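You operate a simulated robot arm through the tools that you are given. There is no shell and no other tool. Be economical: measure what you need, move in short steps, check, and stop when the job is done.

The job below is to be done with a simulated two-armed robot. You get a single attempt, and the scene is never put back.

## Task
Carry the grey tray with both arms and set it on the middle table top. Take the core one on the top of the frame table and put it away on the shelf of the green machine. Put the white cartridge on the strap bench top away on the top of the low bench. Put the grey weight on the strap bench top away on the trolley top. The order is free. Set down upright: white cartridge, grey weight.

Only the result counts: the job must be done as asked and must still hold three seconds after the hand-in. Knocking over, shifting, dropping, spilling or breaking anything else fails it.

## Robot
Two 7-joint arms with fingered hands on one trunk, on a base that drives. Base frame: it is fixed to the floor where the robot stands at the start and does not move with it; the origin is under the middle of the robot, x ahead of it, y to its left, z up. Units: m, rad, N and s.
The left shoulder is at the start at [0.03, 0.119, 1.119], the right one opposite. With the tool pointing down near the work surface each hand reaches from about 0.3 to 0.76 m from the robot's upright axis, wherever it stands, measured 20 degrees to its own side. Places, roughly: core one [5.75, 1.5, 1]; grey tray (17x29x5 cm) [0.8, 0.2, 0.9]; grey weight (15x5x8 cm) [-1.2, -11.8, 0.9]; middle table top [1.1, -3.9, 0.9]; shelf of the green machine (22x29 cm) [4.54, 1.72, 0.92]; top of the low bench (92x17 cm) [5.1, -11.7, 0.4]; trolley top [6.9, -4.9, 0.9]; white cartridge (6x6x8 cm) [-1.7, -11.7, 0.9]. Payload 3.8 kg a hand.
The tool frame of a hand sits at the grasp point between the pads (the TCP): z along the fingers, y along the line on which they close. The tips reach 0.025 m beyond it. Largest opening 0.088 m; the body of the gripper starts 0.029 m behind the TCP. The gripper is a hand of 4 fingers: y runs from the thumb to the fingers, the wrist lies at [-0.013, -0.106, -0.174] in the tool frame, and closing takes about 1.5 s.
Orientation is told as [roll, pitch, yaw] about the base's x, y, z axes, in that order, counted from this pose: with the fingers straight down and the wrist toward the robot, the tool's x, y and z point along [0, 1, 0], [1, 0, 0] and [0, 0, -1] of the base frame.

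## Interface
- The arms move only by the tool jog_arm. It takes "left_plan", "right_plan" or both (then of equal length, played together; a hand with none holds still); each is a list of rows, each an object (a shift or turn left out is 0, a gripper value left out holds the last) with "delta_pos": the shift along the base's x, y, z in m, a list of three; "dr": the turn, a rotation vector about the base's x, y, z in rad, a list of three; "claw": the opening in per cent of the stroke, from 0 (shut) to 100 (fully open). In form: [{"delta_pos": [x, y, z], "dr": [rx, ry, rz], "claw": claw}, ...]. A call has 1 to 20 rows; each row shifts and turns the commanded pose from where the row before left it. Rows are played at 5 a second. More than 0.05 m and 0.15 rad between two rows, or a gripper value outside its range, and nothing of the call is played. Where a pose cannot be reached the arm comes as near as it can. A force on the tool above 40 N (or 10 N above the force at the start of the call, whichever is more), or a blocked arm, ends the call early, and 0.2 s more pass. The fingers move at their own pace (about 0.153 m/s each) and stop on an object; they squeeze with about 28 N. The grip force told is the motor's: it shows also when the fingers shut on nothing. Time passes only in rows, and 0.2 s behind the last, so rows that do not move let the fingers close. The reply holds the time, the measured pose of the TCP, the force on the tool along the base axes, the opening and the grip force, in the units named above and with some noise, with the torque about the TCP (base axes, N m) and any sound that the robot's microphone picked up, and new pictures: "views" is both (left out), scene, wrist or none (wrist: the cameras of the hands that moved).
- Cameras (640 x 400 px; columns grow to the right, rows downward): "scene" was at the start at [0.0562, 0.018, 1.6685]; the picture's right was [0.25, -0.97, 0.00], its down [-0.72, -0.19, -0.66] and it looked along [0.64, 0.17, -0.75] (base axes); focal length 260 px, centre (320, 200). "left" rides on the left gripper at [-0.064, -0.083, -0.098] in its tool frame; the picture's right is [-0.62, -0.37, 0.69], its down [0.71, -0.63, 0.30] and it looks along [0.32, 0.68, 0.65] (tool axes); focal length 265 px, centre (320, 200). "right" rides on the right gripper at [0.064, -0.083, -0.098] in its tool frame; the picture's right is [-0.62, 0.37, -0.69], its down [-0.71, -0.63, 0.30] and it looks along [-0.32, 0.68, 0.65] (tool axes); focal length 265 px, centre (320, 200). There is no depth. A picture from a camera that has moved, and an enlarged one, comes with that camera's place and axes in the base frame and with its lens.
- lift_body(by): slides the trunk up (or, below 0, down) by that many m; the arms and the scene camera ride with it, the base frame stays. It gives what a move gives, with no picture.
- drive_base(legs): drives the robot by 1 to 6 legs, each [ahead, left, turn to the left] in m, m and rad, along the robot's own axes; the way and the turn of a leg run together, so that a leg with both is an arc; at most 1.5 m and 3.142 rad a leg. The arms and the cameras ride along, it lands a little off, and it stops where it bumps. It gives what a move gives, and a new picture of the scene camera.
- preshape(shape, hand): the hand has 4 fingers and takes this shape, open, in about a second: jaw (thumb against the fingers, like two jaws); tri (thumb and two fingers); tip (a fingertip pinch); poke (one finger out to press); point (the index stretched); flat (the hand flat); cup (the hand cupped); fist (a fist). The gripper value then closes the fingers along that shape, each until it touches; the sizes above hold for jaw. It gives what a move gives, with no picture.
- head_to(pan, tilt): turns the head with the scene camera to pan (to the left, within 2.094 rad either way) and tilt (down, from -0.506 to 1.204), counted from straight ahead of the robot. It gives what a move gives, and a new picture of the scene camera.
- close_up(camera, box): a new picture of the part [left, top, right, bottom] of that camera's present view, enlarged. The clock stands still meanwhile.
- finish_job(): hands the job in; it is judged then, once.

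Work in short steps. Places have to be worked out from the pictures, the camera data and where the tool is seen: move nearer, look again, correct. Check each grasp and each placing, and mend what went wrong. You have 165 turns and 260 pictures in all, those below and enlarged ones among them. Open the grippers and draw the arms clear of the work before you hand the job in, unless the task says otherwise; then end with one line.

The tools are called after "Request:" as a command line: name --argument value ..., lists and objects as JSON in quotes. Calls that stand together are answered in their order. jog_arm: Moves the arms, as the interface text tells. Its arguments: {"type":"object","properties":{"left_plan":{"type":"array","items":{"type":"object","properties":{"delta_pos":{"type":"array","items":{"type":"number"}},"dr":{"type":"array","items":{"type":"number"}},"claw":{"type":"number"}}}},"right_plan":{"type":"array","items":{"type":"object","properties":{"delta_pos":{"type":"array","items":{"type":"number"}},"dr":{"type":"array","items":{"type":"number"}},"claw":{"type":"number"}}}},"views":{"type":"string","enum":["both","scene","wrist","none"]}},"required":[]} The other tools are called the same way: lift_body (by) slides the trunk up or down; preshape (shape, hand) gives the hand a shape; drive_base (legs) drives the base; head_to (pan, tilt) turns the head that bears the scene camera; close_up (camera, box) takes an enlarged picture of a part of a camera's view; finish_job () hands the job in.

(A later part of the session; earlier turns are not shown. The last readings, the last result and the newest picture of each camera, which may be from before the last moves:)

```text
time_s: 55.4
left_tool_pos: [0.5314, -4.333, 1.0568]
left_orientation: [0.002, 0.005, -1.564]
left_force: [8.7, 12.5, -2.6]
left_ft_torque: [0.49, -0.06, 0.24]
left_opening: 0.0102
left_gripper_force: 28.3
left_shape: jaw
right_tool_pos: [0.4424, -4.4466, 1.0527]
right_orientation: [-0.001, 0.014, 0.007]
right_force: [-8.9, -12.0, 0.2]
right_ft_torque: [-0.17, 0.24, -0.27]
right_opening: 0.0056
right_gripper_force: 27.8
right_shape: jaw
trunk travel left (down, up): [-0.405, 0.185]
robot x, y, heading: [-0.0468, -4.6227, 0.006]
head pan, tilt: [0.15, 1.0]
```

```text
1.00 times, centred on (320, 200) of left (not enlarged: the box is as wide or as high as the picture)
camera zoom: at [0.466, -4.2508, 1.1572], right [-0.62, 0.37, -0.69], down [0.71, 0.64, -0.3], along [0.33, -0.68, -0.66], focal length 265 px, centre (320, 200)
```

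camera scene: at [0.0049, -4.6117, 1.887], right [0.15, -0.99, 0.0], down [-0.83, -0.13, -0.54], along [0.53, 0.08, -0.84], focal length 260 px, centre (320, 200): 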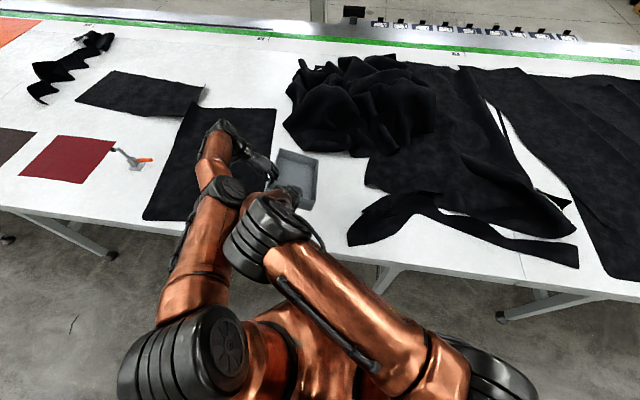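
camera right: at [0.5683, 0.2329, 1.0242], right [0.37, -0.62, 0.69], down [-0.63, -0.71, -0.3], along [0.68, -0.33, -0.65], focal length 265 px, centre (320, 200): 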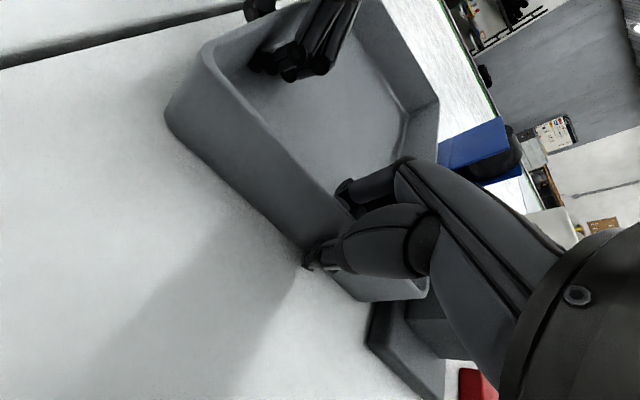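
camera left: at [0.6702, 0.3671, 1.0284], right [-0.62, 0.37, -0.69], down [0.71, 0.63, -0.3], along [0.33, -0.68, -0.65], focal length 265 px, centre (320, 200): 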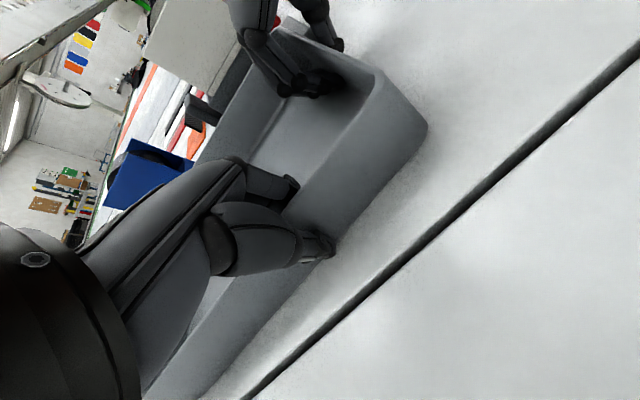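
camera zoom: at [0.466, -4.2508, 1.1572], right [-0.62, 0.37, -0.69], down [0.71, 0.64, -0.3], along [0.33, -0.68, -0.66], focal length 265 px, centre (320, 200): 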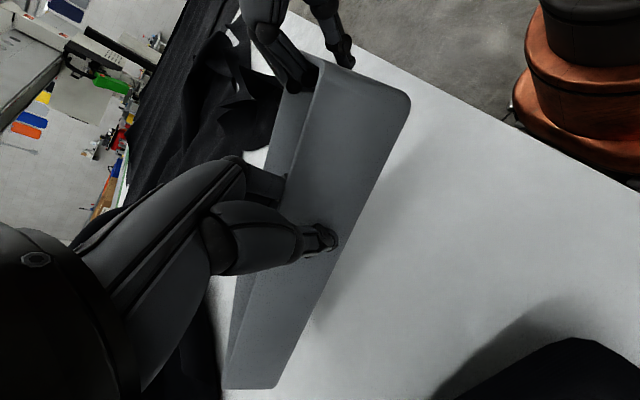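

Still free of the table; I lower another 6 cm and check.

Request:
lift_body --by -0.05

Request:
close_up --camera "left" --box '[0, 0, 640, 400]'

```text
time_s: 56.3
left_tool_pos: [0.5304, -4.3333, 1.008]
left_orientation: [0.0, 0.002, -1.563]
left_force: [7.8, 13.0, -0.9]
left_ft_torque: [0.22, -0.18, 0.21]
left_opening: 0.0106
left_gripper_force: 28.0
left_shape: jaw
right_tool_pos: [0.4427, -4.4464, 1.003]
right_orientation: [-0.002, 0.014, 0.007]
right_force: [-9.0, -12.7, -2.2]
right_ft_torque: [-0.18, 0.16, -0.25]
right_opening: 0.0058
right_gripper_force: 28.2
right_shape: jaw
trunk travel left (down, up): [-0.355, 0.235]
robot x, y, heading: [-0.0457, -4.6247, 0.001]
head pan, tilt: [0.15, 1.0]
```

```text
1.00 times, centred on (320, 200) of left (not enlarged: the box is as wide or as high as the picture)
camera zoom: at [0.4661, -4.251, 1.1071], right [-0.62, 0.37, -0.69], down [0.71, 0.64, -0.3], along [0.33, -0.68, -0.66], focal length 265 px, centre (320, 200)
```

zoom: 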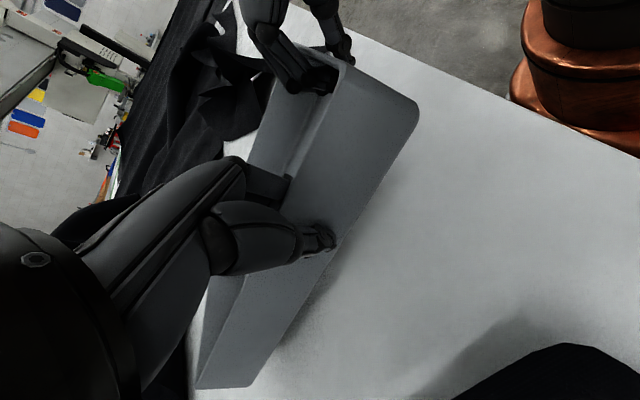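

The far end is on the table and the tray is levelling. Continue lowering.

Request:
lift_body --by -0.05

Request:
lift_body --by -0.018

Request:
close_up --camera "left" --box '[0, 0, 640, 400]'

Request:
close_up --camera "right" --box '[0, 0, 640, 400]'

```text
time_s: 57.2
left_tool_pos: [0.5306, -4.3332, 0.9569]
left_orientation: [0.001, 0.007, -1.564]
left_force: [9.4, 13.6, -0.2]
left_ft_torque: [0.21, -0.21, 0.28]
left_opening: 0.0104
left_gripper_force: 27.8
left_shape: jaw
right_tool_pos: [0.4413, -4.4457, 0.9519]
right_orientation: [-0.001, 0.013, 0.008]
right_force: [-7.4, -12.5, -1.2]
right_ft_torque: [-0.23, 0.13, -0.29]
right_opening: 0.0056
right_gripper_force: 28.1
right_shape: jaw
trunk travel left (down, up): [-0.305, 0.285]
robot x, y, heading: [-0.0449, -4.6198, 0.004]
head pan, tilt: [0.15, 1.0]
```

```text
time_s: 57.9
left_tool_pos: [0.5296, -4.3329, 0.9397]
left_orientation: [0.001, 0.003, -1.563]
left_force: [8.8, 12.4, -0.4]
left_ft_torque: [0.14, -0.22, 0.2]
left_opening: 0.0103
left_gripper_force: 28.1
left_shape: jaw
right_tool_pos: [0.4421, -4.4466, 0.9343]
right_orientation: [-0.002, 0.013, 0.007]
right_force: [-8.0, -13.0, -1.6]
right_ft_torque: [-0.27, 0.12, -0.32]
right_opening: 0.0058
right_gripper_force: 27.7
right_shape: jaw
trunk travel left (down, up): [-0.287, 0.303]
robot x, y, heading: [-0.0432, -4.6201, 0.001]
head pan, tilt: [0.15, 1.0]
```

```text
1.00 times, centred on (320, 200) of left (not enlarged: the box is as wide or as high as the picture)
camera zoom: at [0.4659, -4.2511, 1.039], right [-0.62, 0.37, -0.69], down [0.71, 0.64, -0.3], along [0.33, -0.68, -0.66], focal length 265 px, centre (320, 200)
```

zoom: 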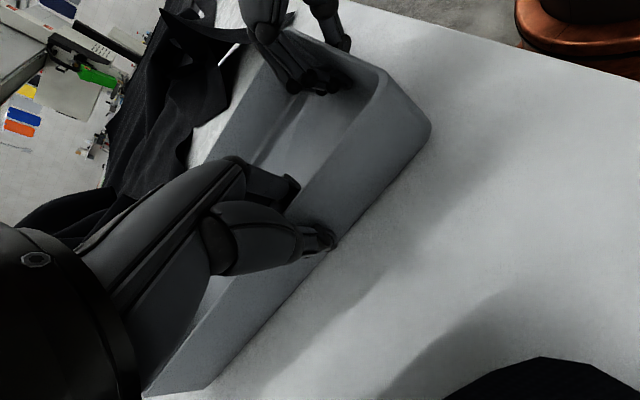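

```text
1.00 times, centred on (320, 200) of right (not enlarged: the box is as wide or as high as the picture)
camera zoom: at [0.3584, -4.3833, 1.0327], right [0.38, -0.62, 0.69], down [-0.63, -0.72, -0.29], along [0.68, -0.32, -0.66], focal length 265 px, centre (320, 200)
```

zoom: 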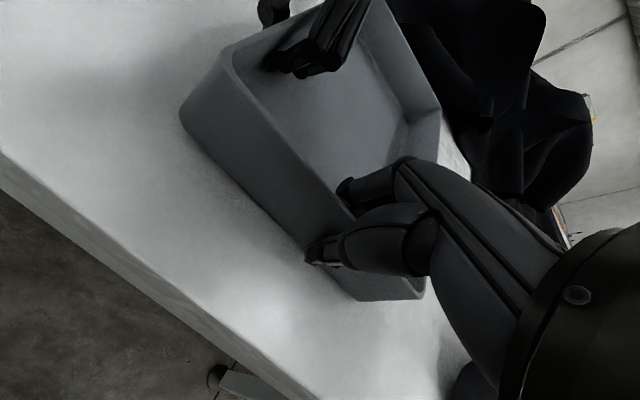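

Nearly flat; 1 cm more down, then open both hands.

Request:
lift_body --by -0.01

Request:
jog_arm --left_plan '[{"claw": 20}, {"claw": 50}, {}, {}]' --right_plan '[{"claw": 20}, {"claw": 50}, {}, {}]' --views "wrist"

```text
time_s: 58.4
left_tool_pos: [0.5292, -4.333, 0.9315]
left_orientation: [0.004, 0.003, -1.562]
left_force: [8.7, 16.0, 6.5]
left_ft_torque: [0.12, -0.21, 0.3]
left_opening: 0.0105
left_gripper_force: 28.3
left_shape: jaw
right_tool_pos: [0.4434, -4.4455, 0.9269]
right_orientation: [0.001, 0.006, 0.008]
right_force: [-9.7, -15.6, 25.4]
right_ft_torque: [-0.25, -0.21, -0.43]
right_opening: 0.0061
right_gripper_force: 27.3
right_shape: jaw
trunk travel left (down, up): [-0.277, 0.313]
robot x, y, heading: [-0.0471, -4.6199, 0.007]
head pan, tilt: [0.15, 1.0]
```

```text
time_s: 59.4
left_tool_pos: [0.5285, -4.3342, 0.9303]
left_orientation: [0.004, 0.004, -1.563]
left_force: [0.2, -1.8, 3.0]
left_ft_torque: [-0.08, -0.04, 0.0]
left_opening: 0.0442
left_gripper_force: 0.1
left_shape: jaw
right_tool_pos: [0.4406, -4.4447, 0.9287]
right_orientation: [0.005, 0.008, 0.01]
right_force: [-3.4, -0.1, 32.7]
right_ft_torque: [0.16, -0.52, 0.02]
right_opening: 0.0408
right_gripper_force: 0.1
right_shape: jaw
trunk travel left (down, up): [-0.277, 0.313]
robot x, y, heading: [-0.0487, -4.6208, 0.004]
head pan, tilt: [0.15, 1.0]
camera right: at [0.356, -4.3823, 1.0262], right [0.38, -0.62, 0.69], down [-0.62, -0.72, -0.3], along [0.68, -0.31, -0.66], focal length 265 px, centre (320, 200)
camera left: at [0.463, -4.2521, 1.0304], right [-0.62, 0.37, -0.69], down [0.71, 0.64, -0.3], along [0.33, -0.68, -0.66], focal length 265 px, centre (320, 200)
```

right: 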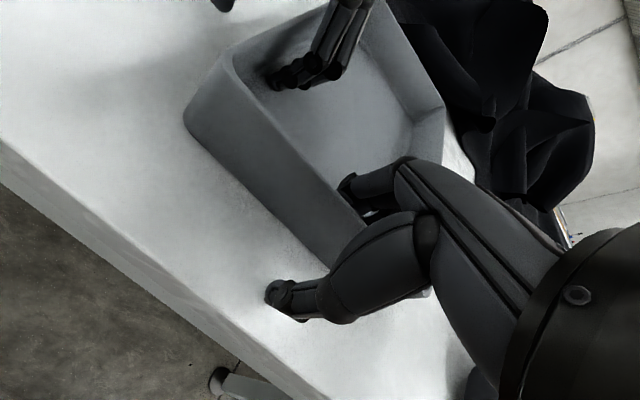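
left: 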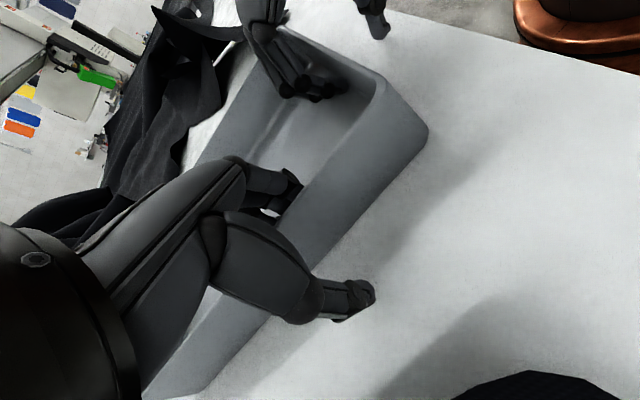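

Released; the right hand presses on the table a little. I raise both straight up, then check.

Request:
jog_arm --left_plan '[{"delta_pos": [0, 0, 0.01]}, {"delta_pos": [0, 0, 0.02]}, {"delta_pos": [0, 0, 0.03]}, {"delta_pos": [0, 0, 0.04]}]' --right_plan '[{"delta_pos": [0, 0, 0.01]}, {"delta_pos": [0, 0, 0.02]}, {"delta_pos": [0, 0, 0.03]}, {"delta_pos": [0, 0, 0.04]}]' --views "both"

```text
time_s: 60.4
left_tool_pos: [0.5466, -4.3285, 1.0285]
left_orientation: [0.002, 0.004, -1.563]
left_force: [-0.1, -1.3, 1.1]
left_ft_torque: [0.01, 0.0, 0.03]
left_opening: 0.0439
left_gripper_force: 0.1
left_shape: jaw
left hand out of reach, approached as far as the arm can: row 2, 3, 4
right_tool_pos: [0.4414, -4.4473, 1.0249]
right_orientation: [-0.001, 0.013, 0.007]
right_force: [0.2, -0.2, -0.1]
right_ft_torque: [0.03, -0.02, 0.04]
right_opening: 0.0437
right_gripper_force: 0.1
right_shape: jaw
trunk travel left (down, up): [-0.277, 0.313]
robot x, y, heading: [-0.0474, -4.6175, 0.002]
head pan, tilt: [0.15, 1.0]
camera scene: at [0.0024, -4.6128, 1.659], right [0.15, -0.99, 0.0], down [-0.83, -0.13, -0.54], along [0.53, 0.08, -0.84], focal length 260 px, centre (320, 200)
camera right: at [0.3577, -4.3836, 1.1228], right [0.38, -0.62, 0.69], down [-0.63, -0.72, -0.29], along [0.68, -0.32, -0.66], focal length 265 px, centre (320, 200)
camera left: at [0.4817, -4.2454, 1.1271], right [-0.62, 0.37, -0.69], down [0.71, 0.63, -0.3], along [0.33, -0.68, -0.66], focal length 265 px, centre (320, 200)
```

scene: 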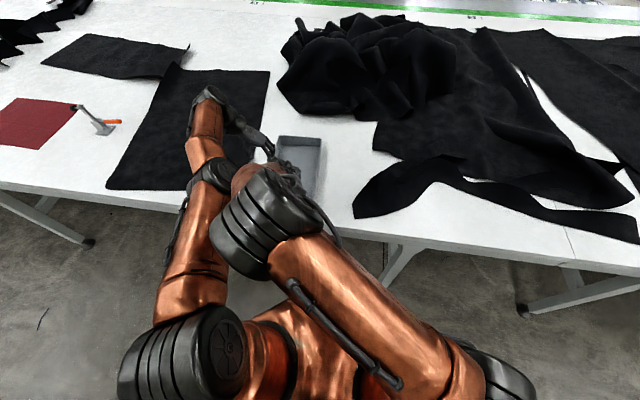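
right: 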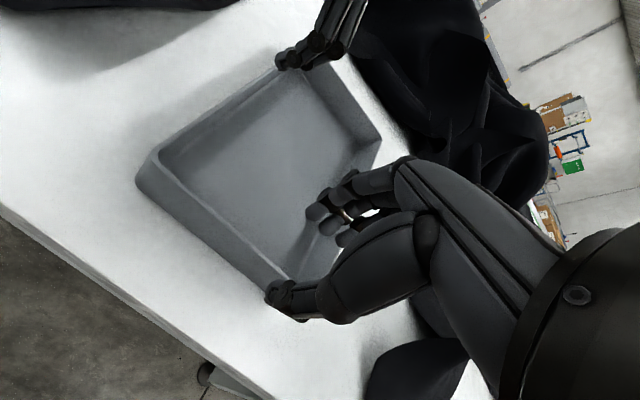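
left: 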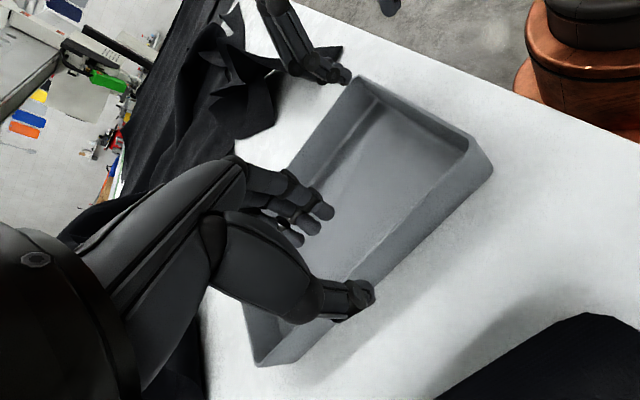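

The tray sits flat and clear of the cloths. I raise, back away and fold the arms in.

Request:
lift_body --by 0.1

Request:
drive_base --legs '[[-0.8, 0, 0]]'

Request:
jog_arm --left_plan '[{"delta_pos": [-0.01, 0, 0], "dr": [0, 0, 0.142], "claw": 100}, {"delta_pos": [-0.02, 0, 0], "dr": [0, 0, 0.142]}, {"delta_pos": [-0.02, 0, 0], "dr": [0, 0, 0.142]}, {"delta_pos": [-0.02, 0, 0], "dr": [0, 0, 0.142]}, {"delta_pos": [-0.02, 0, 0], "dr": [0, 0, 0.142]}, {"delta_pos": [-0.02, 0, 0], "dr": [0, 0, 0.142]}, {"delta_pos": [-0.02, 0, 0], "dr": [0, 0, 0.142]}, {"delta_pos": [-0.02, 0, 0], "dr": [0, 0, 0.142]}, {"delta_pos": [-0.01, 0, 0], "dr": [0, 0, 0.142]}, {"delta_pos": [0, 0, 0], "dr": [0, 0, 0.142]}, {"delta_pos": [0, 0, 0], "dr": [0, 0, 0.142]}]' --right_plan '[{"delta_pos": [-0.01, -0.035, 0.01], "claw": 100}, {"delta_pos": [-0.01, -0.035, 0.01]}, {"delta_pos": [-0.01, -0.035, 0.01]}, {"delta_pos": [-0.01, -0.035, 0.01]}, {"delta_pos": [-0.01, -0.035, 0.01]}, {"delta_pos": [-0.01, -0.035, 0.01]}, {"delta_pos": [-0.01, -0.035, 0.01]}, {"delta_pos": [-0.01, -0.035, 0.01]}, {"delta_pos": [-0.01, -0.035, 0.01]}, {"delta_pos": [-0.01, -0.02, 0.0]}, {"delta_pos": [0, 0, 0]}]' --views "none"

```text
time_s: 61.8
left_tool_pos: [0.5466, -4.3283, 1.1258]
left_orientation: [-0.002, 0.001, -1.566]
left_force: [0.4, 0.1, 0.4]
left_ft_torque: [-0.01, -0.04, -0.03]
left_opening: 0.0441
left_gripper_force: 0.1
left_shape: jaw
right_tool_pos: [0.443, -4.4456, 1.1237]
right_orientation: [-0.003, 0.015, 0.01]
right_force: [-0.4, 0.5, 0.4]
right_ft_torque: [-0.01, -0.01, 0.02]
right_opening: 0.0436
right_gripper_force: 0.0
right_shape: jaw
trunk travel left (down, up): [-0.377, 0.213]
robot x, y, heading: [-0.0465, -4.6224, 0.001]
head pan, tilt: [0.15, 1.0]
```

```text
time_s: 66.1
left_tool_pos: [-0.2558, -4.3312, 1.1267]
left_orientation: [0.0, 0.004, -1.569]
left_force: [0.3, 0.5, -0.3]
left_ft_torque: [0.0, 0.01, 0.01]
left_opening: 0.0441
left_gripper_force: 0.0
left_shape: jaw
right_tool_pos: [-0.3606, -4.4488, 1.1246]
right_orientation: [-0.001, 0.011, 0.003]
right_force: [0.1, -0.9, -0.7]
right_ft_torque: [-0.02, -0.01, 0.03]
right_opening: 0.0437
right_gripper_force: 0.1
right_shape: jaw
trunk travel left (down, up): [-0.377, 0.213]
robot x, y, heading: [-0.8458, -4.6216, -0.006]
head pan, tilt: [0.15, 1.0]
camera scene: at [-0.8009, -4.613, 1.759], right [0.15, -0.99, 0.0], down [-0.83, -0.13, -0.54], along [0.53, 0.08, -0.84], focal length 260 px, centre (320, 200)
```

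scene: 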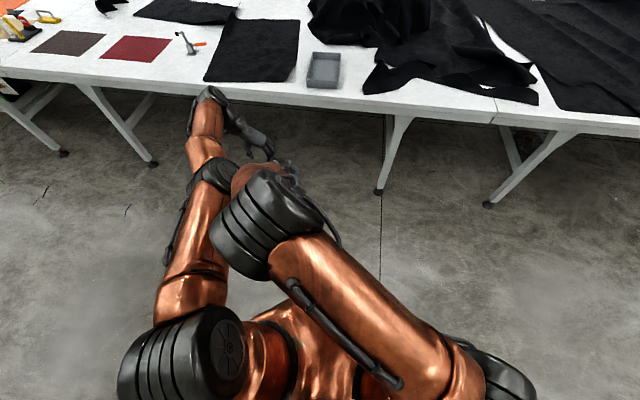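

```text
time_s: 68.5
left_tool_pos: [-0.1582, -4.2094, 1.0842]
left_orientation: [-0.001, 0.004, -0.005]
left_force: [-0.6, 0.1, -0.2]
left_ft_torque: [0.01, 0.0, 0.0]
left_opening: 0.0879
left_gripper_force: 0.1
left_shape: jaw
left hand out of reach, approached as far as the arm can: row 1, 2, 3, 4, 5, 6, 7, 8, 9, 10, 11
right_tool_pos: [-0.4619, -4.7842, 1.2149]
right_orientation: [-0.001, 0.016, 0.004]
right_force: [-0.8, -0.1, 0.0]
right_ft_torque: [0.0, 0.0, -0.02]
right_opening: 0.0881
right_gripper_force: 0.0
right_shape: jaw
trunk travel left (down, up): [-0.377, 0.213]
robot x, y, heading: [-0.8489, -4.6244, -0.003]
head pan, tilt: [0.15, 1.0]
```

The left command had run beyond reach; I pull the left hand in and measure.

Request:
jog_arm --left_plan '[{"delta_pos": [-0.05, -0.02, 0.02]}, {"delta_pos": [-0.05, -0.02, 0.02]}, {"delta_pos": [-0.05, -0.02, 0.02]}, {"delta_pos": [-0.05, -0.02, 0.02]}, {"delta_pos": [-0.05, -0.02, 0.0]}, {"delta_pos": [-0.05, -0.02, 0]}, {"delta_pos": [-0.03, 0, 0]}]' --views "none"

Request:
head_to --pan -1.5 --tilt 0.4

```text
refused: row 1 steps farther than a row can; nothing moved
```

```text
time_s: 70.2
left_tool_pos: [-0.1577, -4.2084, 1.086]
left_orientation: [0.001, 0.004, -0.008]
left_force: [-0.2, -0.2, -0.2]
left_ft_torque: [0.02, 0.01, 0.01]
left_opening: 0.0881
left_gripper_force: 0.0
left_shape: jaw
right_tool_pos: [-0.4627, -4.7841, 1.2155]
right_orientation: [0.001, 0.011, 0.004]
right_force: [-0.4, 0.5, 0.3]
right_ft_torque: [0.04, 0.0, 0.01]
right_opening: 0.0879
right_gripper_force: 0.1
right_shape: jaw
trunk travel left (down, up): [-0.377, 0.213]
robot x, y, heading: [-0.8502, -4.6191, 0.005]
head pan, tilt: [-1.499, 0.4]
camera scene: at [-0.8629, -4.716, 1.8093], right [-1.0, -0.07, 0.0], down [-0.03, 0.39, -0.92], along [0.07, -0.92, -0.39], focal length 260 px, centre (320, 200)
```

scene: 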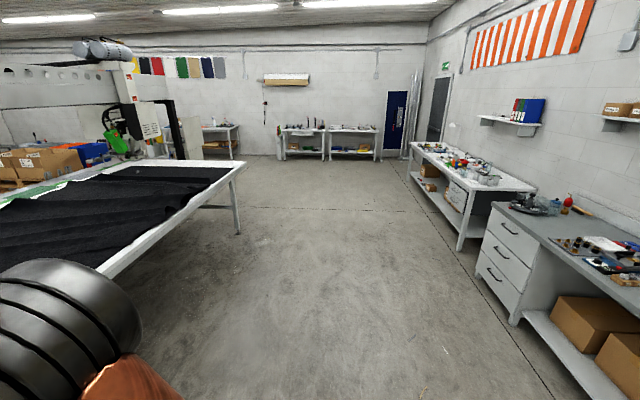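

The aisle to the far wall is clear; the strap bench is one of the small benches at its end. Fold the left arm in with smaller rows.

Request:
jog_arm --left_plan '[{"delta_pos": [-0.04, -0.015, 0.015]}, {"delta_pos": [-0.04, -0.015, 0.015]}, {"delta_pos": [-0.04, -0.015, 0.015]}, {"delta_pos": [-0.04, -0.015, 0.015]}, {"delta_pos": [-0.04, -0.015, 0.015]}, {"delta_pos": [-0.04, -0.015, 0]}, {"delta_pos": [-0.04, -0.015, 0]}, {"delta_pos": [-0.04, -0.015, 0]}]' --views "none"

```text
time_s: 72.0
left_tool_pos: [-0.1657, -4.1858, 1.1055]
left_orientation: [-0.002, 0.005, -0.007]
left_force: [-1.5, -0.5, 0.5]
left_ft_torque: [-0.02, 0.01, 0.02]
left_opening: 0.0877
left_gripper_force: 0.1
left_shape: jaw
left hand out of reach, approached as far as the arm can: row 1, 2, 3, 4, 5, 6, 7, 8
right_tool_pos: [-0.4616, -4.7842, 1.2145]
right_orientation: [0.0, 0.013, 0.004]
right_force: [-0.9, 0.3, 0.7]
right_ft_torque: [0.0, -0.02, -0.02]
right_opening: 0.0877
right_gripper_force: 0.0
right_shape: jaw
trunk travel left (down, up): [-0.377, 0.213]
robot x, y, heading: [-0.849, -4.6215, -0.002]
head pan, tilt: [-1.499, 0.4]
```

The commanded left pose is still beyond reach; continue pulling it in until the hand follows.

Request:
jog_arm --left_plan '[{"delta_pos": [-0.04, -0.028, 0.0]}, {"delta_pos": [-0.04, -0.028, 0.0]}, {"delta_pos": [-0.04, -0.028, 0.0]}, {"delta_pos": [-0.04, -0.028, 0.0]}, {"delta_pos": [-0.04, -0.028, 0.0]}, {"delta_pos": [-0.04, -0.028, 0.0]}, {"delta_pos": [-0.04, -0.028, 0.0]}, {"delta_pos": [-0.04, -0.028, 0.0]}, {"delta_pos": [-0.04, -0.028, 0.0]}, {"delta_pos": [-0.04, -0.028, 0.0]}]' --views "none"

```text
time_s: 74.2
left_tool_pos: [-0.3564, -4.3591, 1.0761]
left_orientation: [0.003, 0.002, -0.007]
left_force: [-0.7, -0.7, 0.5]
left_ft_torque: [-0.02, 0.0, -0.01]
left_opening: 0.0881
left_gripper_force: 0.1
left_shape: jaw
left hand out of reach, approached as far as the arm can: row 1, 2, 3, 4, 5, 6
right_tool_pos: [-0.4622, -4.7875, 1.2159]
right_orientation: [-0.002, 0.013, 0.003]
right_force: [0.5, 0.7, 0.5]
right_ft_torque: [-0.01, 0.01, 0.0]
right_opening: 0.0877
right_gripper_force: 0.1
right_shape: jaw
trunk travel left (down, up): [-0.377, 0.213]
robot x, y, heading: [-0.8511, -4.6207, -0.0]
head pan, tilt: [-1.499, 0.4]
```

Left arm is responsive again. Raise it slightly and drive: turn right 90°, then ahead along the aisle.

Request:
jog_arm --left_plan '[{"delta_pos": [-0.03, 0, 0.035]}, {"delta_pos": [-0.03, 0, 0.035]}, {"delta_pos": [-0.02, 0, 0.04]}]' --views "none"

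Request:
drive_base --legs '[[0, 0, -1.571], [1.4, -0.1, 0], [1.4, -0.1, 0], [1.4, -0.1, 0], [1.2, -0.1, 0]]'

Request:
head_to --pan 0.0 --tilt 0.4

```text
time_s: 75.0
left_tool_pos: [-0.4392, -4.3576, 1.1873]
left_orientation: [-0.001, 0.004, -0.007]
left_force: [0.0, -0.8, 0.0]
left_ft_torque: [-0.01, -0.01, 0.0]
left_opening: 0.0878
left_gripper_force: 0.1
left_shape: jaw
right_tool_pos: [-0.4634, -4.7859, 1.2157]
right_orientation: [0.0, 0.012, 0.004]
right_force: [0.3, -0.6, 0.3]
right_ft_torque: [0.0, -0.04, -0.02]
right_opening: 0.0879
right_gripper_force: 0.0
right_shape: jaw
trunk travel left (down, up): [-0.377, 0.213]
robot x, y, heading: [-0.8521, -4.6218, -0.001]
head pan, tilt: [-1.499, 0.4]
```

```text
time_s: 104.7
left_tool_pos: [-1.0167, -10.4415, 1.1862]
left_orientation: [0.001, 0.004, -1.576]
left_force: [-0.8, 0.0, 0.2]
left_ft_torque: [-0.01, 0.0, 0.02]
left_opening: 0.0878
left_gripper_force: 0.1
left_shape: jaw
right_tool_pos: [-1.4442, -10.4164, 1.2139]
right_orientation: [-0.001, 0.01, -1.567]
right_force: [0.2, -0.4, -0.1]
right_ft_torque: [0.04, 0.01, 0.02]
right_opening: 0.0877
right_gripper_force: 0.0
right_shape: jaw
trunk travel left (down, up): [-0.377, 0.213]
robot x, y, heading: [-1.2818, -10.0311, -1.572]
head pan, tilt: [-1.499, 0.4]
camera scene: at [-1.374, -10.0174, 1.8093], right [-0.07, 1.0, 0.0], down [0.39, 0.03, -0.92], along [-0.92, -0.07, -0.39], focal length 260 px, centre (320, 200)
```

scene: 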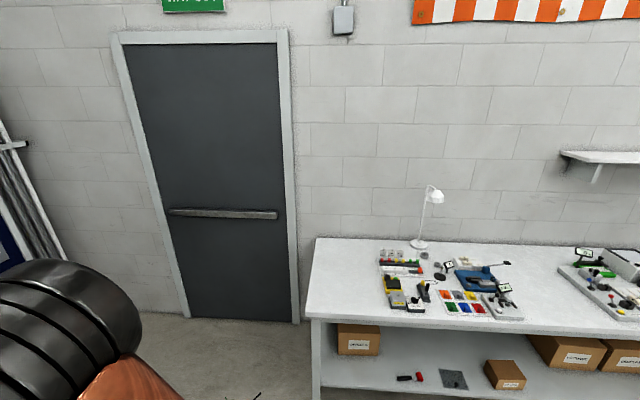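

```text
time_s: 106.3
left_tool_pos: [-1.0164, -10.4405, 1.1857]
left_orientation: [0.001, 0.003, -1.576]
left_force: [-0.1, 0.0, -0.1]
left_ft_torque: [-0.04, 0.0, -0.02]
left_opening: 0.088
left_gripper_force: 0.0
left_shape: jaw
right_tool_pos: [-1.4429, -10.4173, 1.2152]
right_orientation: [-0.001, 0.013, -1.566]
right_force: [0.3, 0.0, -0.3]
right_ft_torque: [0.01, 0.02, 0.03]
right_opening: 0.088
right_gripper_force: 0.1
right_shape: jaw
trunk travel left (down, up): [-0.377, 0.213]
robot x, y, heading: [-1.2856, -10.0271, -1.573]
head pan, tilt: [0.0, 0.4]
camera scene: at [-1.2816, -10.1033, 1.8093], right [-1.0, 0.0, 0.0], down [0.0, 0.39, -0.92], along [0.0, -0.92, -0.39], focal length 260 px, centre (320, 200)
```

scene: 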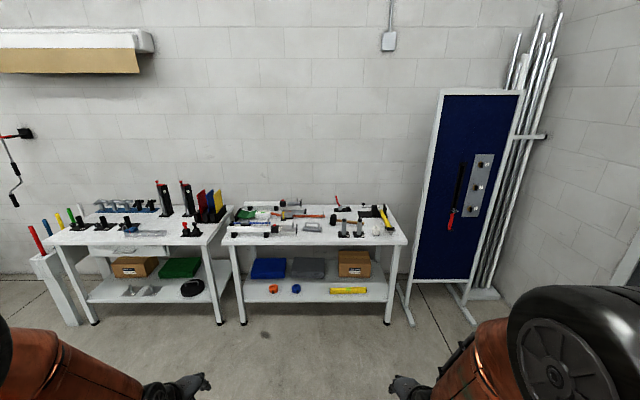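

Request:
close_up --camera "scene" --box '[210, 180, 420, 260]'

Request:
close_up --camera "scene" --box '[50, 170, 250, 250]'

```text
3.05 times, centred on (315, 220) of scene
camera zoom: at [-1.2816, -10.1033, 1.8093], right [-1.0, 0.0, 0.0], down [0.0, 0.39, -0.92], along [0.0, -0.92, -0.39], focal length 794 px, centre (335, 139)
```

zoom: 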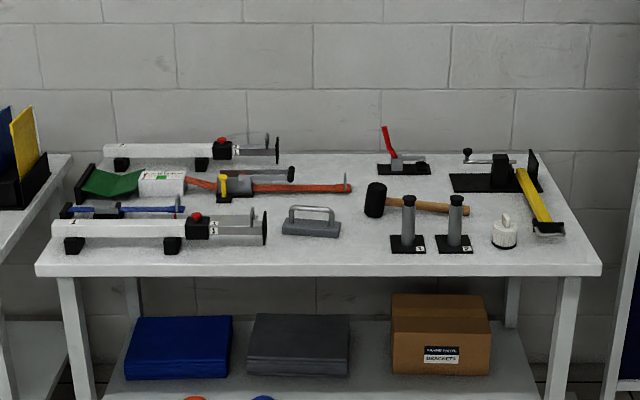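

```text
3.20 times, centred on (150, 210) of scene
camera zoom: at [-1.2816, -10.1033, 1.8093], right [-1.0, 0.0, 0.0], down [0.0, 0.39, -0.92], along [0.0, -0.92, -0.39], focal length 833 px, centre (864, 168)
```

zoom: 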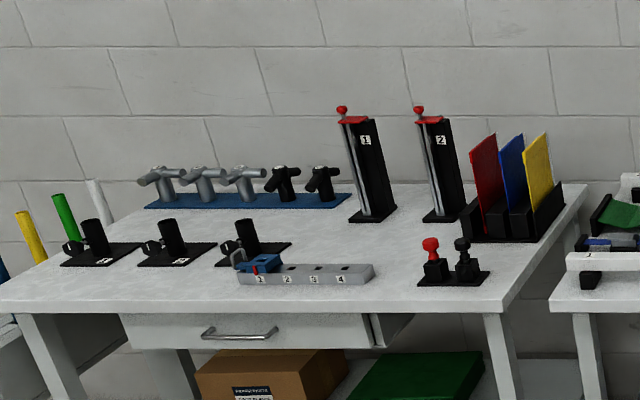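

The grey weight (bar with handle) is at about [-1.23, -11.71], the white cartridge at about [-1.66, -11.66] on the right bench, whose front edge is y≈-11.57. I approach to x≈-1.45 and look down.

Request:
drive_base --legs '[[0.95, -0.165, 0]]'

Request:
head_to --pan 0.0 --tilt 0.95

Request:
close_up --camera "scene" --box '[200, 80, 440, 230]'

```text
time_s: 111.4
left_tool_pos: [-1.1738, -11.3941, 1.1858]
left_orientation: [-0.001, 0.003, -1.569]
left_force: [-0.8, 0.0, 0.5]
left_ft_torque: [0.01, 0.03, 0.01]
left_opening: 0.088
left_gripper_force: 0.0
left_shape: jaw
right_tool_pos: [-1.6007, -11.3732, 1.2152]
right_orientation: [0.002, 0.013, -1.56]
right_force: [-0.2, 0.8, 0.5]
right_ft_torque: [-0.01, -0.03, 0.01]
right_opening: 0.0878
right_gripper_force: 0.1
right_shape: jaw
trunk travel left (down, up): [-0.377, 0.213]
robot x, y, heading: [-1.4387, -10.9845, -1.563]
head pan, tilt: [0.0, 0.4]
camera scene: at [-1.4408, -11.0583, 1.8092], right [-1.0, -0.01, 0.0], down [0.0, 0.39, -0.92], along [0.01, -0.92, -0.39], focal length 260 px, centre (320, 200)
```

scene: 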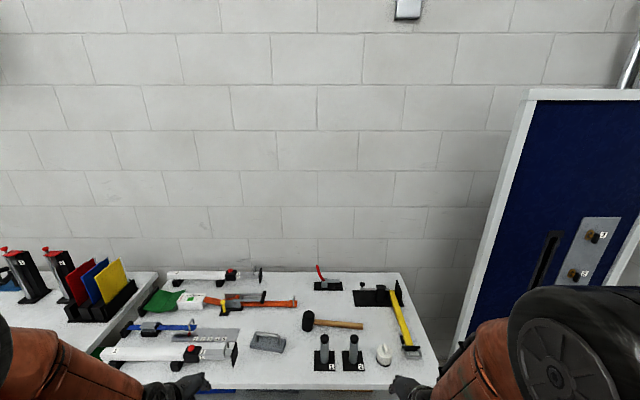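

```text
time_s: 112.3
left_tool_pos: [-1.1734, -11.3941, 1.186]
left_orientation: [-0.002, 0.003, -1.568]
left_force: [-0.3, 0.8, 0.2]
left_ft_torque: [0.01, 0.01, 0.01]
left_opening: 0.0882
left_gripper_force: 0.1
left_shape: jaw
right_tool_pos: [-1.6006, -11.3711, 1.2154]
right_orientation: [-0.002, 0.012, -1.558]
right_force: [0.0, 0.4, 0.0]
right_ft_torque: [0.01, 0.0, 0.0]
right_opening: 0.0881
right_gripper_force: 0.0
right_shape: jaw
trunk travel left (down, up): [-0.377, 0.213]
robot x, y, heading: [-1.442, -10.9847, -1.561]
head pan, tilt: [0.0, 0.949]
camera scene: at [-1.4409, -11.0382, 1.7627], right [-1.0, -0.01, 0.0], down [-0.01, 0.81, -0.58], along [0.0, -0.58, -0.81], focal length 260 px, centre (320, 200)
```

scene: 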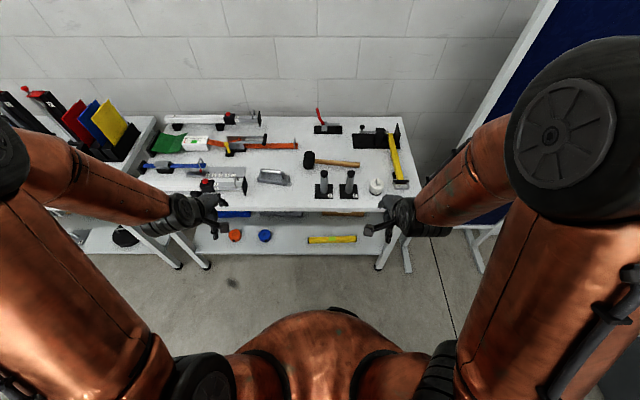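

```text
2.67 times, centred on (320, 155) of scene
camera zoom: at [-1.4409, -11.0382, 1.7627], right [-1.0, -0.01, 0.0], down [-0.01, 0.81, -0.58], along [0.0, -0.58, -0.81], focal length 694 px, centre (320, 320)
```

zoom: 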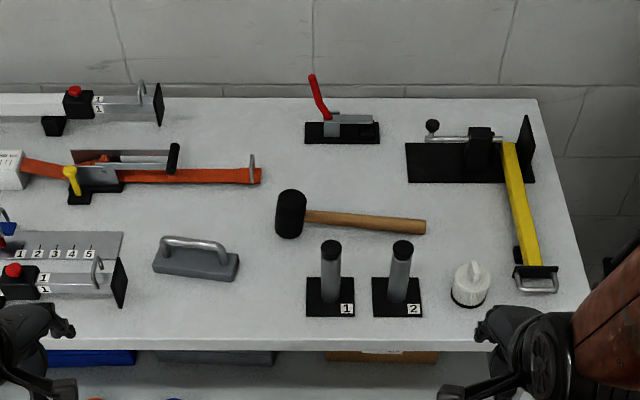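

Refined: cartridge ≈[-1.675, -11.71], weight handle ≈[-1.24, -11.766] turned about 8°, bench edge y≈-11.61. Drive 0.2 m ahead, hands still high.

Request:
drive_base --legs '[[0.2, 0, 0]]'

```text
time_s: 114.0
left_tool_pos: [-1.1725, -11.5954, 1.1863]
left_orientation: [0.0, 0.003, -1.569]
left_force: [0.0, 0.4, -1.1]
left_ft_torque: [0.04, 0.02, 0.01]
left_opening: 0.0879
left_gripper_force: 0.0
left_shape: jaw
right_tool_pos: [-1.5993, -11.5749, 1.214]
right_orientation: [0.002, 0.015, -1.56]
right_force: [-0.1, 0.4, 0.5]
right_ft_torque: [0.0, 0.0, 0.01]
right_opening: 0.0881
right_gripper_force: 0.1
right_shape: jaw
trunk travel left (down, up): [-0.377, 0.213]
robot x, y, heading: [-1.4414, -11.1821, -1.565]
head pan, tilt: [0.0, 0.949]
camera scene: at [-1.4396, -11.2404, 1.7626], right [-1.0, -0.01, 0.0], down [-0.01, 0.81, -0.58], along [0.0, -0.58, -0.81], focal length 260 px, centre (320, 200)
```

scene: 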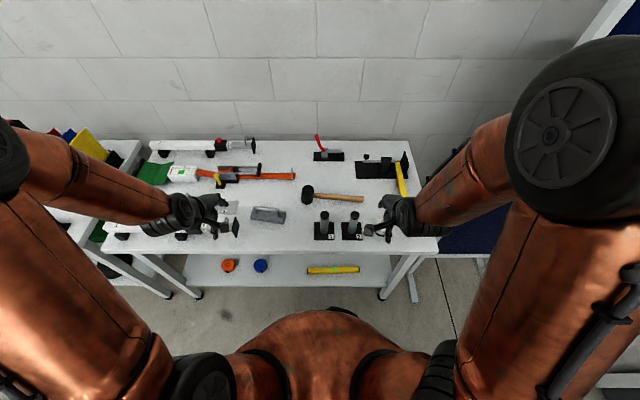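

Move both hands above their objects at z≈1.06.

Request:
jog_arm --left_plan '[{"delta_pos": [-0.0135, -0.034, -0.025], "dr": [0, 0, -0.14]}, {"delta_pos": [-0.0135, -0.034, -0.025]}, {"delta_pos": [-0.0135, -0.034, -0.025]}, {"delta_pos": [-0.0135, -0.034, -0.025]}, {"delta_pos": [-0.0135, -0.034, -0.025]}]' --right_plan '[{"delta_pos": [-0.0152, -0.027, -0.0305]}, {"delta_pos": [-0.0152, -0.027, -0.0305]}, {"delta_pos": [-0.0152, -0.027, -0.0305]}, {"delta_pos": [-0.0152, -0.027, -0.0305]}, {"delta_pos": [-0.0152, -0.027, -0.0305]}]'

```text
time_s: 115.2
left_tool_pos: [-1.2409, -11.7672, 1.0606]
left_orientation: [0.0, 0.004, -1.712]
left_force: [-1.2, -0.4, 0.3]
left_ft_torque: [0.01, 0.0, 0.01]
left_opening: 0.0881
left_gripper_force: 0.0
left_shape: jaw
right_tool_pos: [-1.6786, -11.7117, 1.0615]
right_orientation: [0.001, 0.017, -1.56]
right_force: [-0.4, -0.1, 0.1]
right_ft_torque: [0.0, 0.01, 0.01]
right_opening: 0.0879
right_gripper_force: 0.1
right_shape: jaw
trunk travel left (down, up): [-0.377, 0.213]
robot x, y, heading: [-1.4423, -11.188, -1.561]
head pan, tilt: [0.0, 0.949]
camera scene: at [-1.4414, -11.2428, 1.7625], right [-1.0, -0.01, 0.0], down [0.0, 0.81, -0.58], along [0.0, -0.58, -0.81], focal length 260 px, centre (320, 200)
camera right: at [-1.6155, -11.6285, 1.159], right [-0.62, -0.39, 0.69], down [-0.72, 0.63, -0.3], along [-0.32, -0.68, -0.66], focal length 265 px, centre (320, 200)
camera left: at [-1.2934, -11.6765, 1.1601], right [-0.56, 0.45, -0.69], down [0.8, 0.53, -0.3], along [0.23, -0.72, -0.66], focal length 265 px, centre (320, 200)
```

scene: 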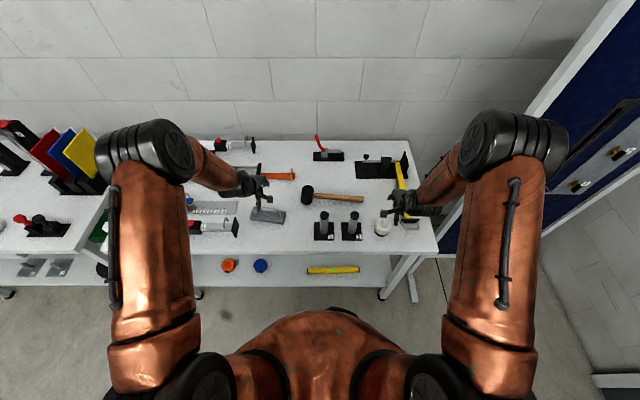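
right: 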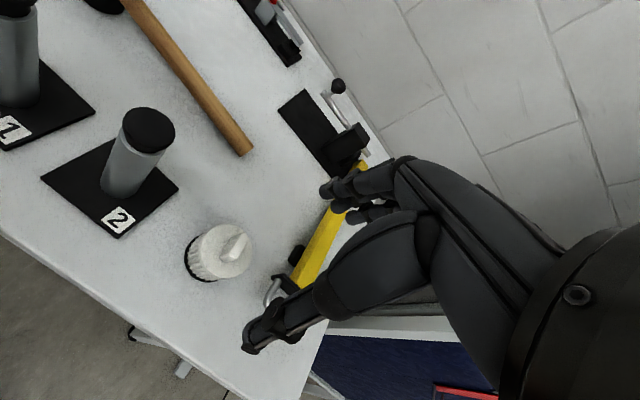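
left: 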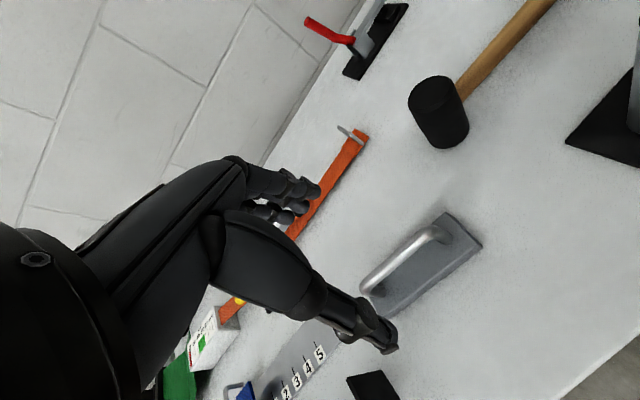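

Wrist views give cartridge ≈[-1.672, -11.729], handle ≈[-1.242, -11.781] at yaw −13°. Correct and lower to z≈0.985.

Request:
jog_arm --left_plan '[{"delta_pos": [-0.001, -0.014, -0.01], "dr": [0, 0, -0.08]}, {"delta_pos": [0, 0, -0.03]}, {"delta_pos": [0, 0, -0.03]}]' --right_plan '[{"delta_pos": [0.006, -0.017, -0.01], "dr": [0, 0, 0]}, {"delta_pos": [0, 0, -0.03]}, {"delta_pos": [0, 0, -0.03]}]'

```text
time_s: 116.0
left_tool_pos: [-1.2407, -11.7808, 0.9901]
left_orientation: [0.0, 0.002, -1.791]
left_force: [-0.3, 0.6, -0.7]
left_ft_torque: [0.0, 0.02, 0.0]
left_opening: 0.0881
left_gripper_force: 0.0
left_shape: jaw
right_tool_pos: [-1.6685, -11.7257, 0.9918]
right_orientation: [-0.001, 0.013, -1.558]
right_force: [-0.2, -0.3, -0.4]
right_ft_torque: [-0.01, 0.0, 0.0]
right_opening: 0.0878
right_gripper_force: 0.0
right_shape: jaw
trunk travel left (down, up): [-0.377, 0.213]
robot x, y, heading: [-1.4394, -11.1832, -1.565]
head pan, tilt: [0.0, 0.949]
camera scene: at [-1.4393, -11.2406, 1.7626], right [-1.0, -0.01, 0.0], down [-0.01, 0.81, -0.58], along [0.0, -0.58, -0.81], focal length 260 px, centre (320, 200)
camera right: at [-1.6073, -11.643, 1.0899], right [-0.62, -0.38, 0.69], down [-0.72, 0.63, -0.3], along [-0.32, -0.68, -0.66], focal length 265 px, centre (320, 200)
camera left: at [-1.2858, -11.6853, 1.0895], right [-0.53, 0.5, -0.69], down [0.83, 0.46, -0.3], along [0.17, -0.74, -0.66], focal length 265 px, centre (320, 200)
```

scene: 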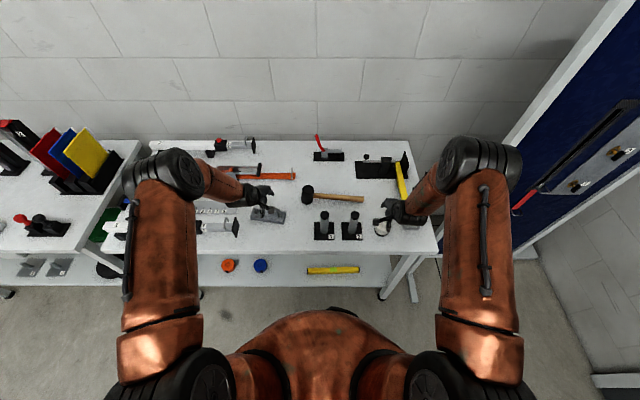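
right: 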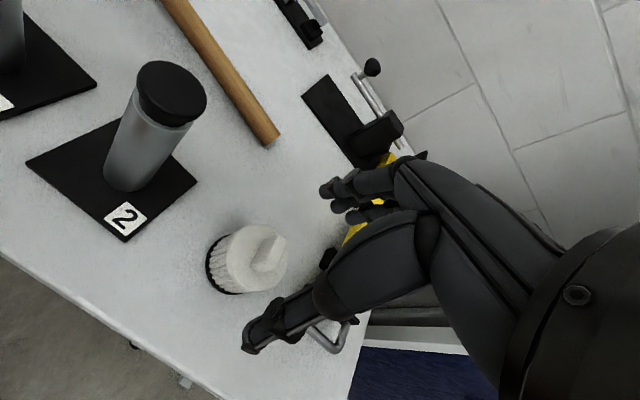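
left: 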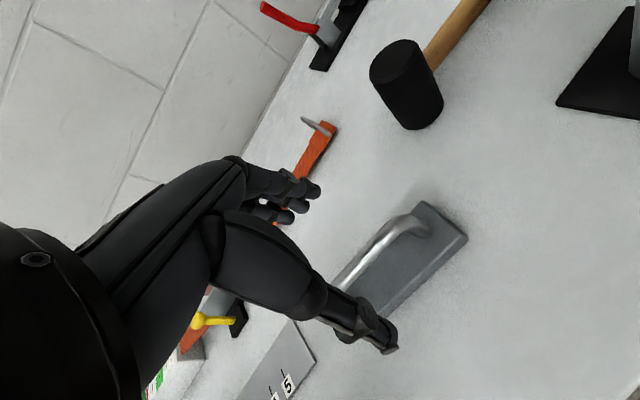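

Small corrections, then descend: left TCP to z≈0.955 on the handle, right to z≈0.938 around the cartridge.

Request:
jog_arm --left_plan '[{"delta_pos": [0, 0.005, -0.005]}, {"delta_pos": [0, 0, -0.015]}, {"delta_pos": [0, 0, -0.015]}, {}]' --right_plan '[{"delta_pos": [0.003, 0.004, -0.01]}, {"delta_pos": [0, 0, -0.015]}, {"delta_pos": [0, 0, -0.015]}, {"delta_pos": [0, 0, -0.014]}]' --views "wrist"

```text
time_s: 117.0
left_tool_pos: [-1.2417, -11.7744, 0.9547]
left_orientation: [0.001, 0.005, -1.79]
left_force: [0.1, -1.0, 0.2]
left_ft_torque: [0.0, 0.01, -0.01]
left_opening: 0.088
left_gripper_force: 0.1
left_shape: jaw
right_tool_pos: [-1.6678, -11.7226, 0.9389]
right_orientation: [0.0, 0.012, -1.561]
right_force: [0.0, 0.3, -1.6]
right_ft_torque: [-0.01, -0.02, -0.01]
right_opening: 0.088
right_gripper_force: 0.0
right_shape: jaw
trunk travel left (down, up): [-0.377, 0.213]
robot x, y, heading: [-1.4396, -11.1895, -1.562]
head pan, tilt: [0.0, 0.949]
camera right: at [-1.6044, -11.6394, 1.0362], right [-0.62, -0.38, 0.69], down [-0.72, 0.63, -0.3], along [-0.32, -0.68, -0.66], focal length 265 px, centre (320, 200)
camera left: at [-1.2855, -11.6803, 1.0546], right [-0.53, 0.5, -0.69], down [0.83, 0.46, -0.3], along [0.17, -0.74, -0.66], focal length 265 px, centre (320, 200)
```

right: 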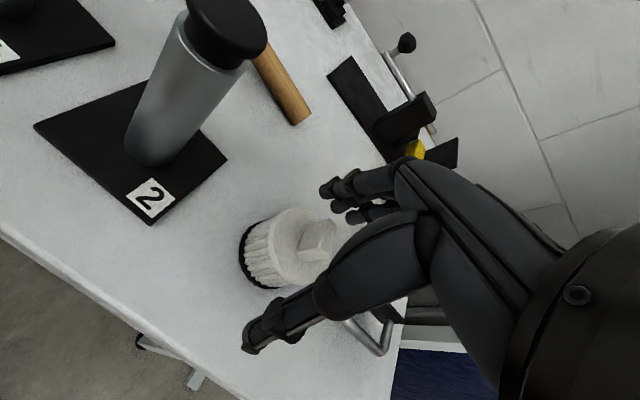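
left: 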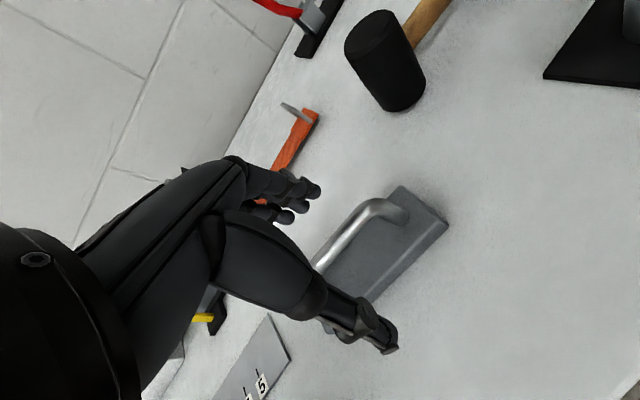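

Cartridge centre looks ~12 mm toward +x/+y of the TCP, and the handle ~1 cm below the left TCP. Correct, lower slightly, and close both.

Request:
jog_arm --left_plan '[{"delta_pos": [0, 0.002, -0.006]}, {"delta_pos": [0, 0, -0.006]}, {"claw": 0}, {}, {}, {}, {}, {}, {}, {}, {}]' --right_plan '[{"delta_pos": [0.011, 0.01, 0]}, {"delta_pos": [0, 0, -0.006]}, {"claw": 0}, {}, {}, {}, {}, {}, {}, {}, {}]' --views "wrist"

```text
time_s: 119.3
left_tool_pos: [-1.2408, -11.773, 0.9439]
left_orientation: [-0.001, 0.004, -1.787]
left_force: [0.4, -0.4, 0.0]
left_ft_torque: [0.0, 0.02, 0.0]
left_opening: 0.0001
left_gripper_force: 27.8
left_shape: jaw
right_tool_pos: [-1.6561, -11.7115, 0.9332]
right_orientation: [0.001, 0.015, -1.559]
right_force: [-0.1, 0.1, 0.1]
right_ft_torque: [-0.02, -0.02, -0.02]
right_opening: 0.0
right_gripper_force: 28.0
right_shape: jaw
trunk travel left (down, up): [-0.377, 0.213]
robot x, y, heading: [-1.4381, -11.1879, -1.562]
head pan, tilt: [0.0, 0.949]
camera right: at [-1.5931, -11.6294, 1.0304], right [-0.62, -0.38, 0.69], down [-0.72, 0.63, -0.3], along [-0.32, -0.68, -0.66], focal length 265 px, centre (320, 200)
camera left: at [-1.2853, -11.678, 1.0434], right [-0.53, 0.5, -0.69], down [0.83, 0.46, -0.3], along [0.17, -0.74, -0.66], focal length 265 px, centre (320, 200)
```

right: 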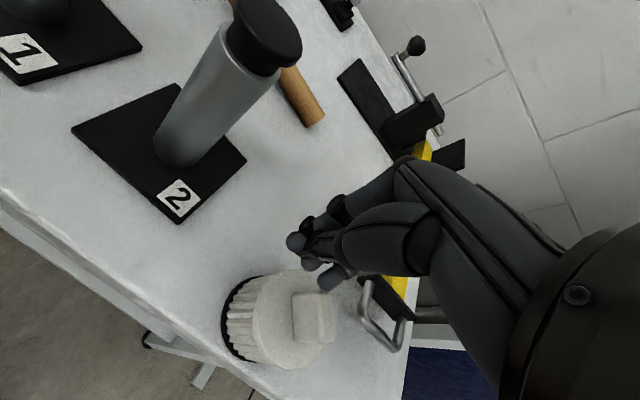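
left: 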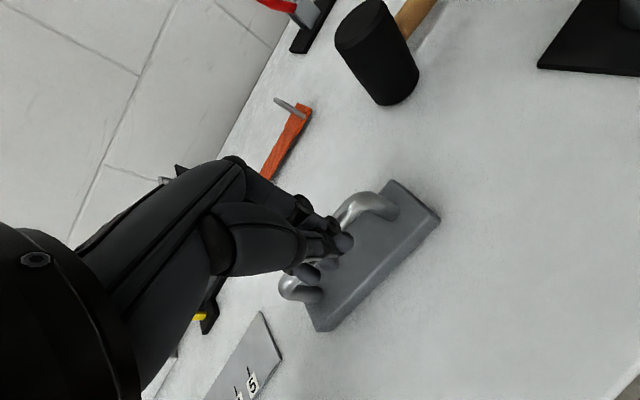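

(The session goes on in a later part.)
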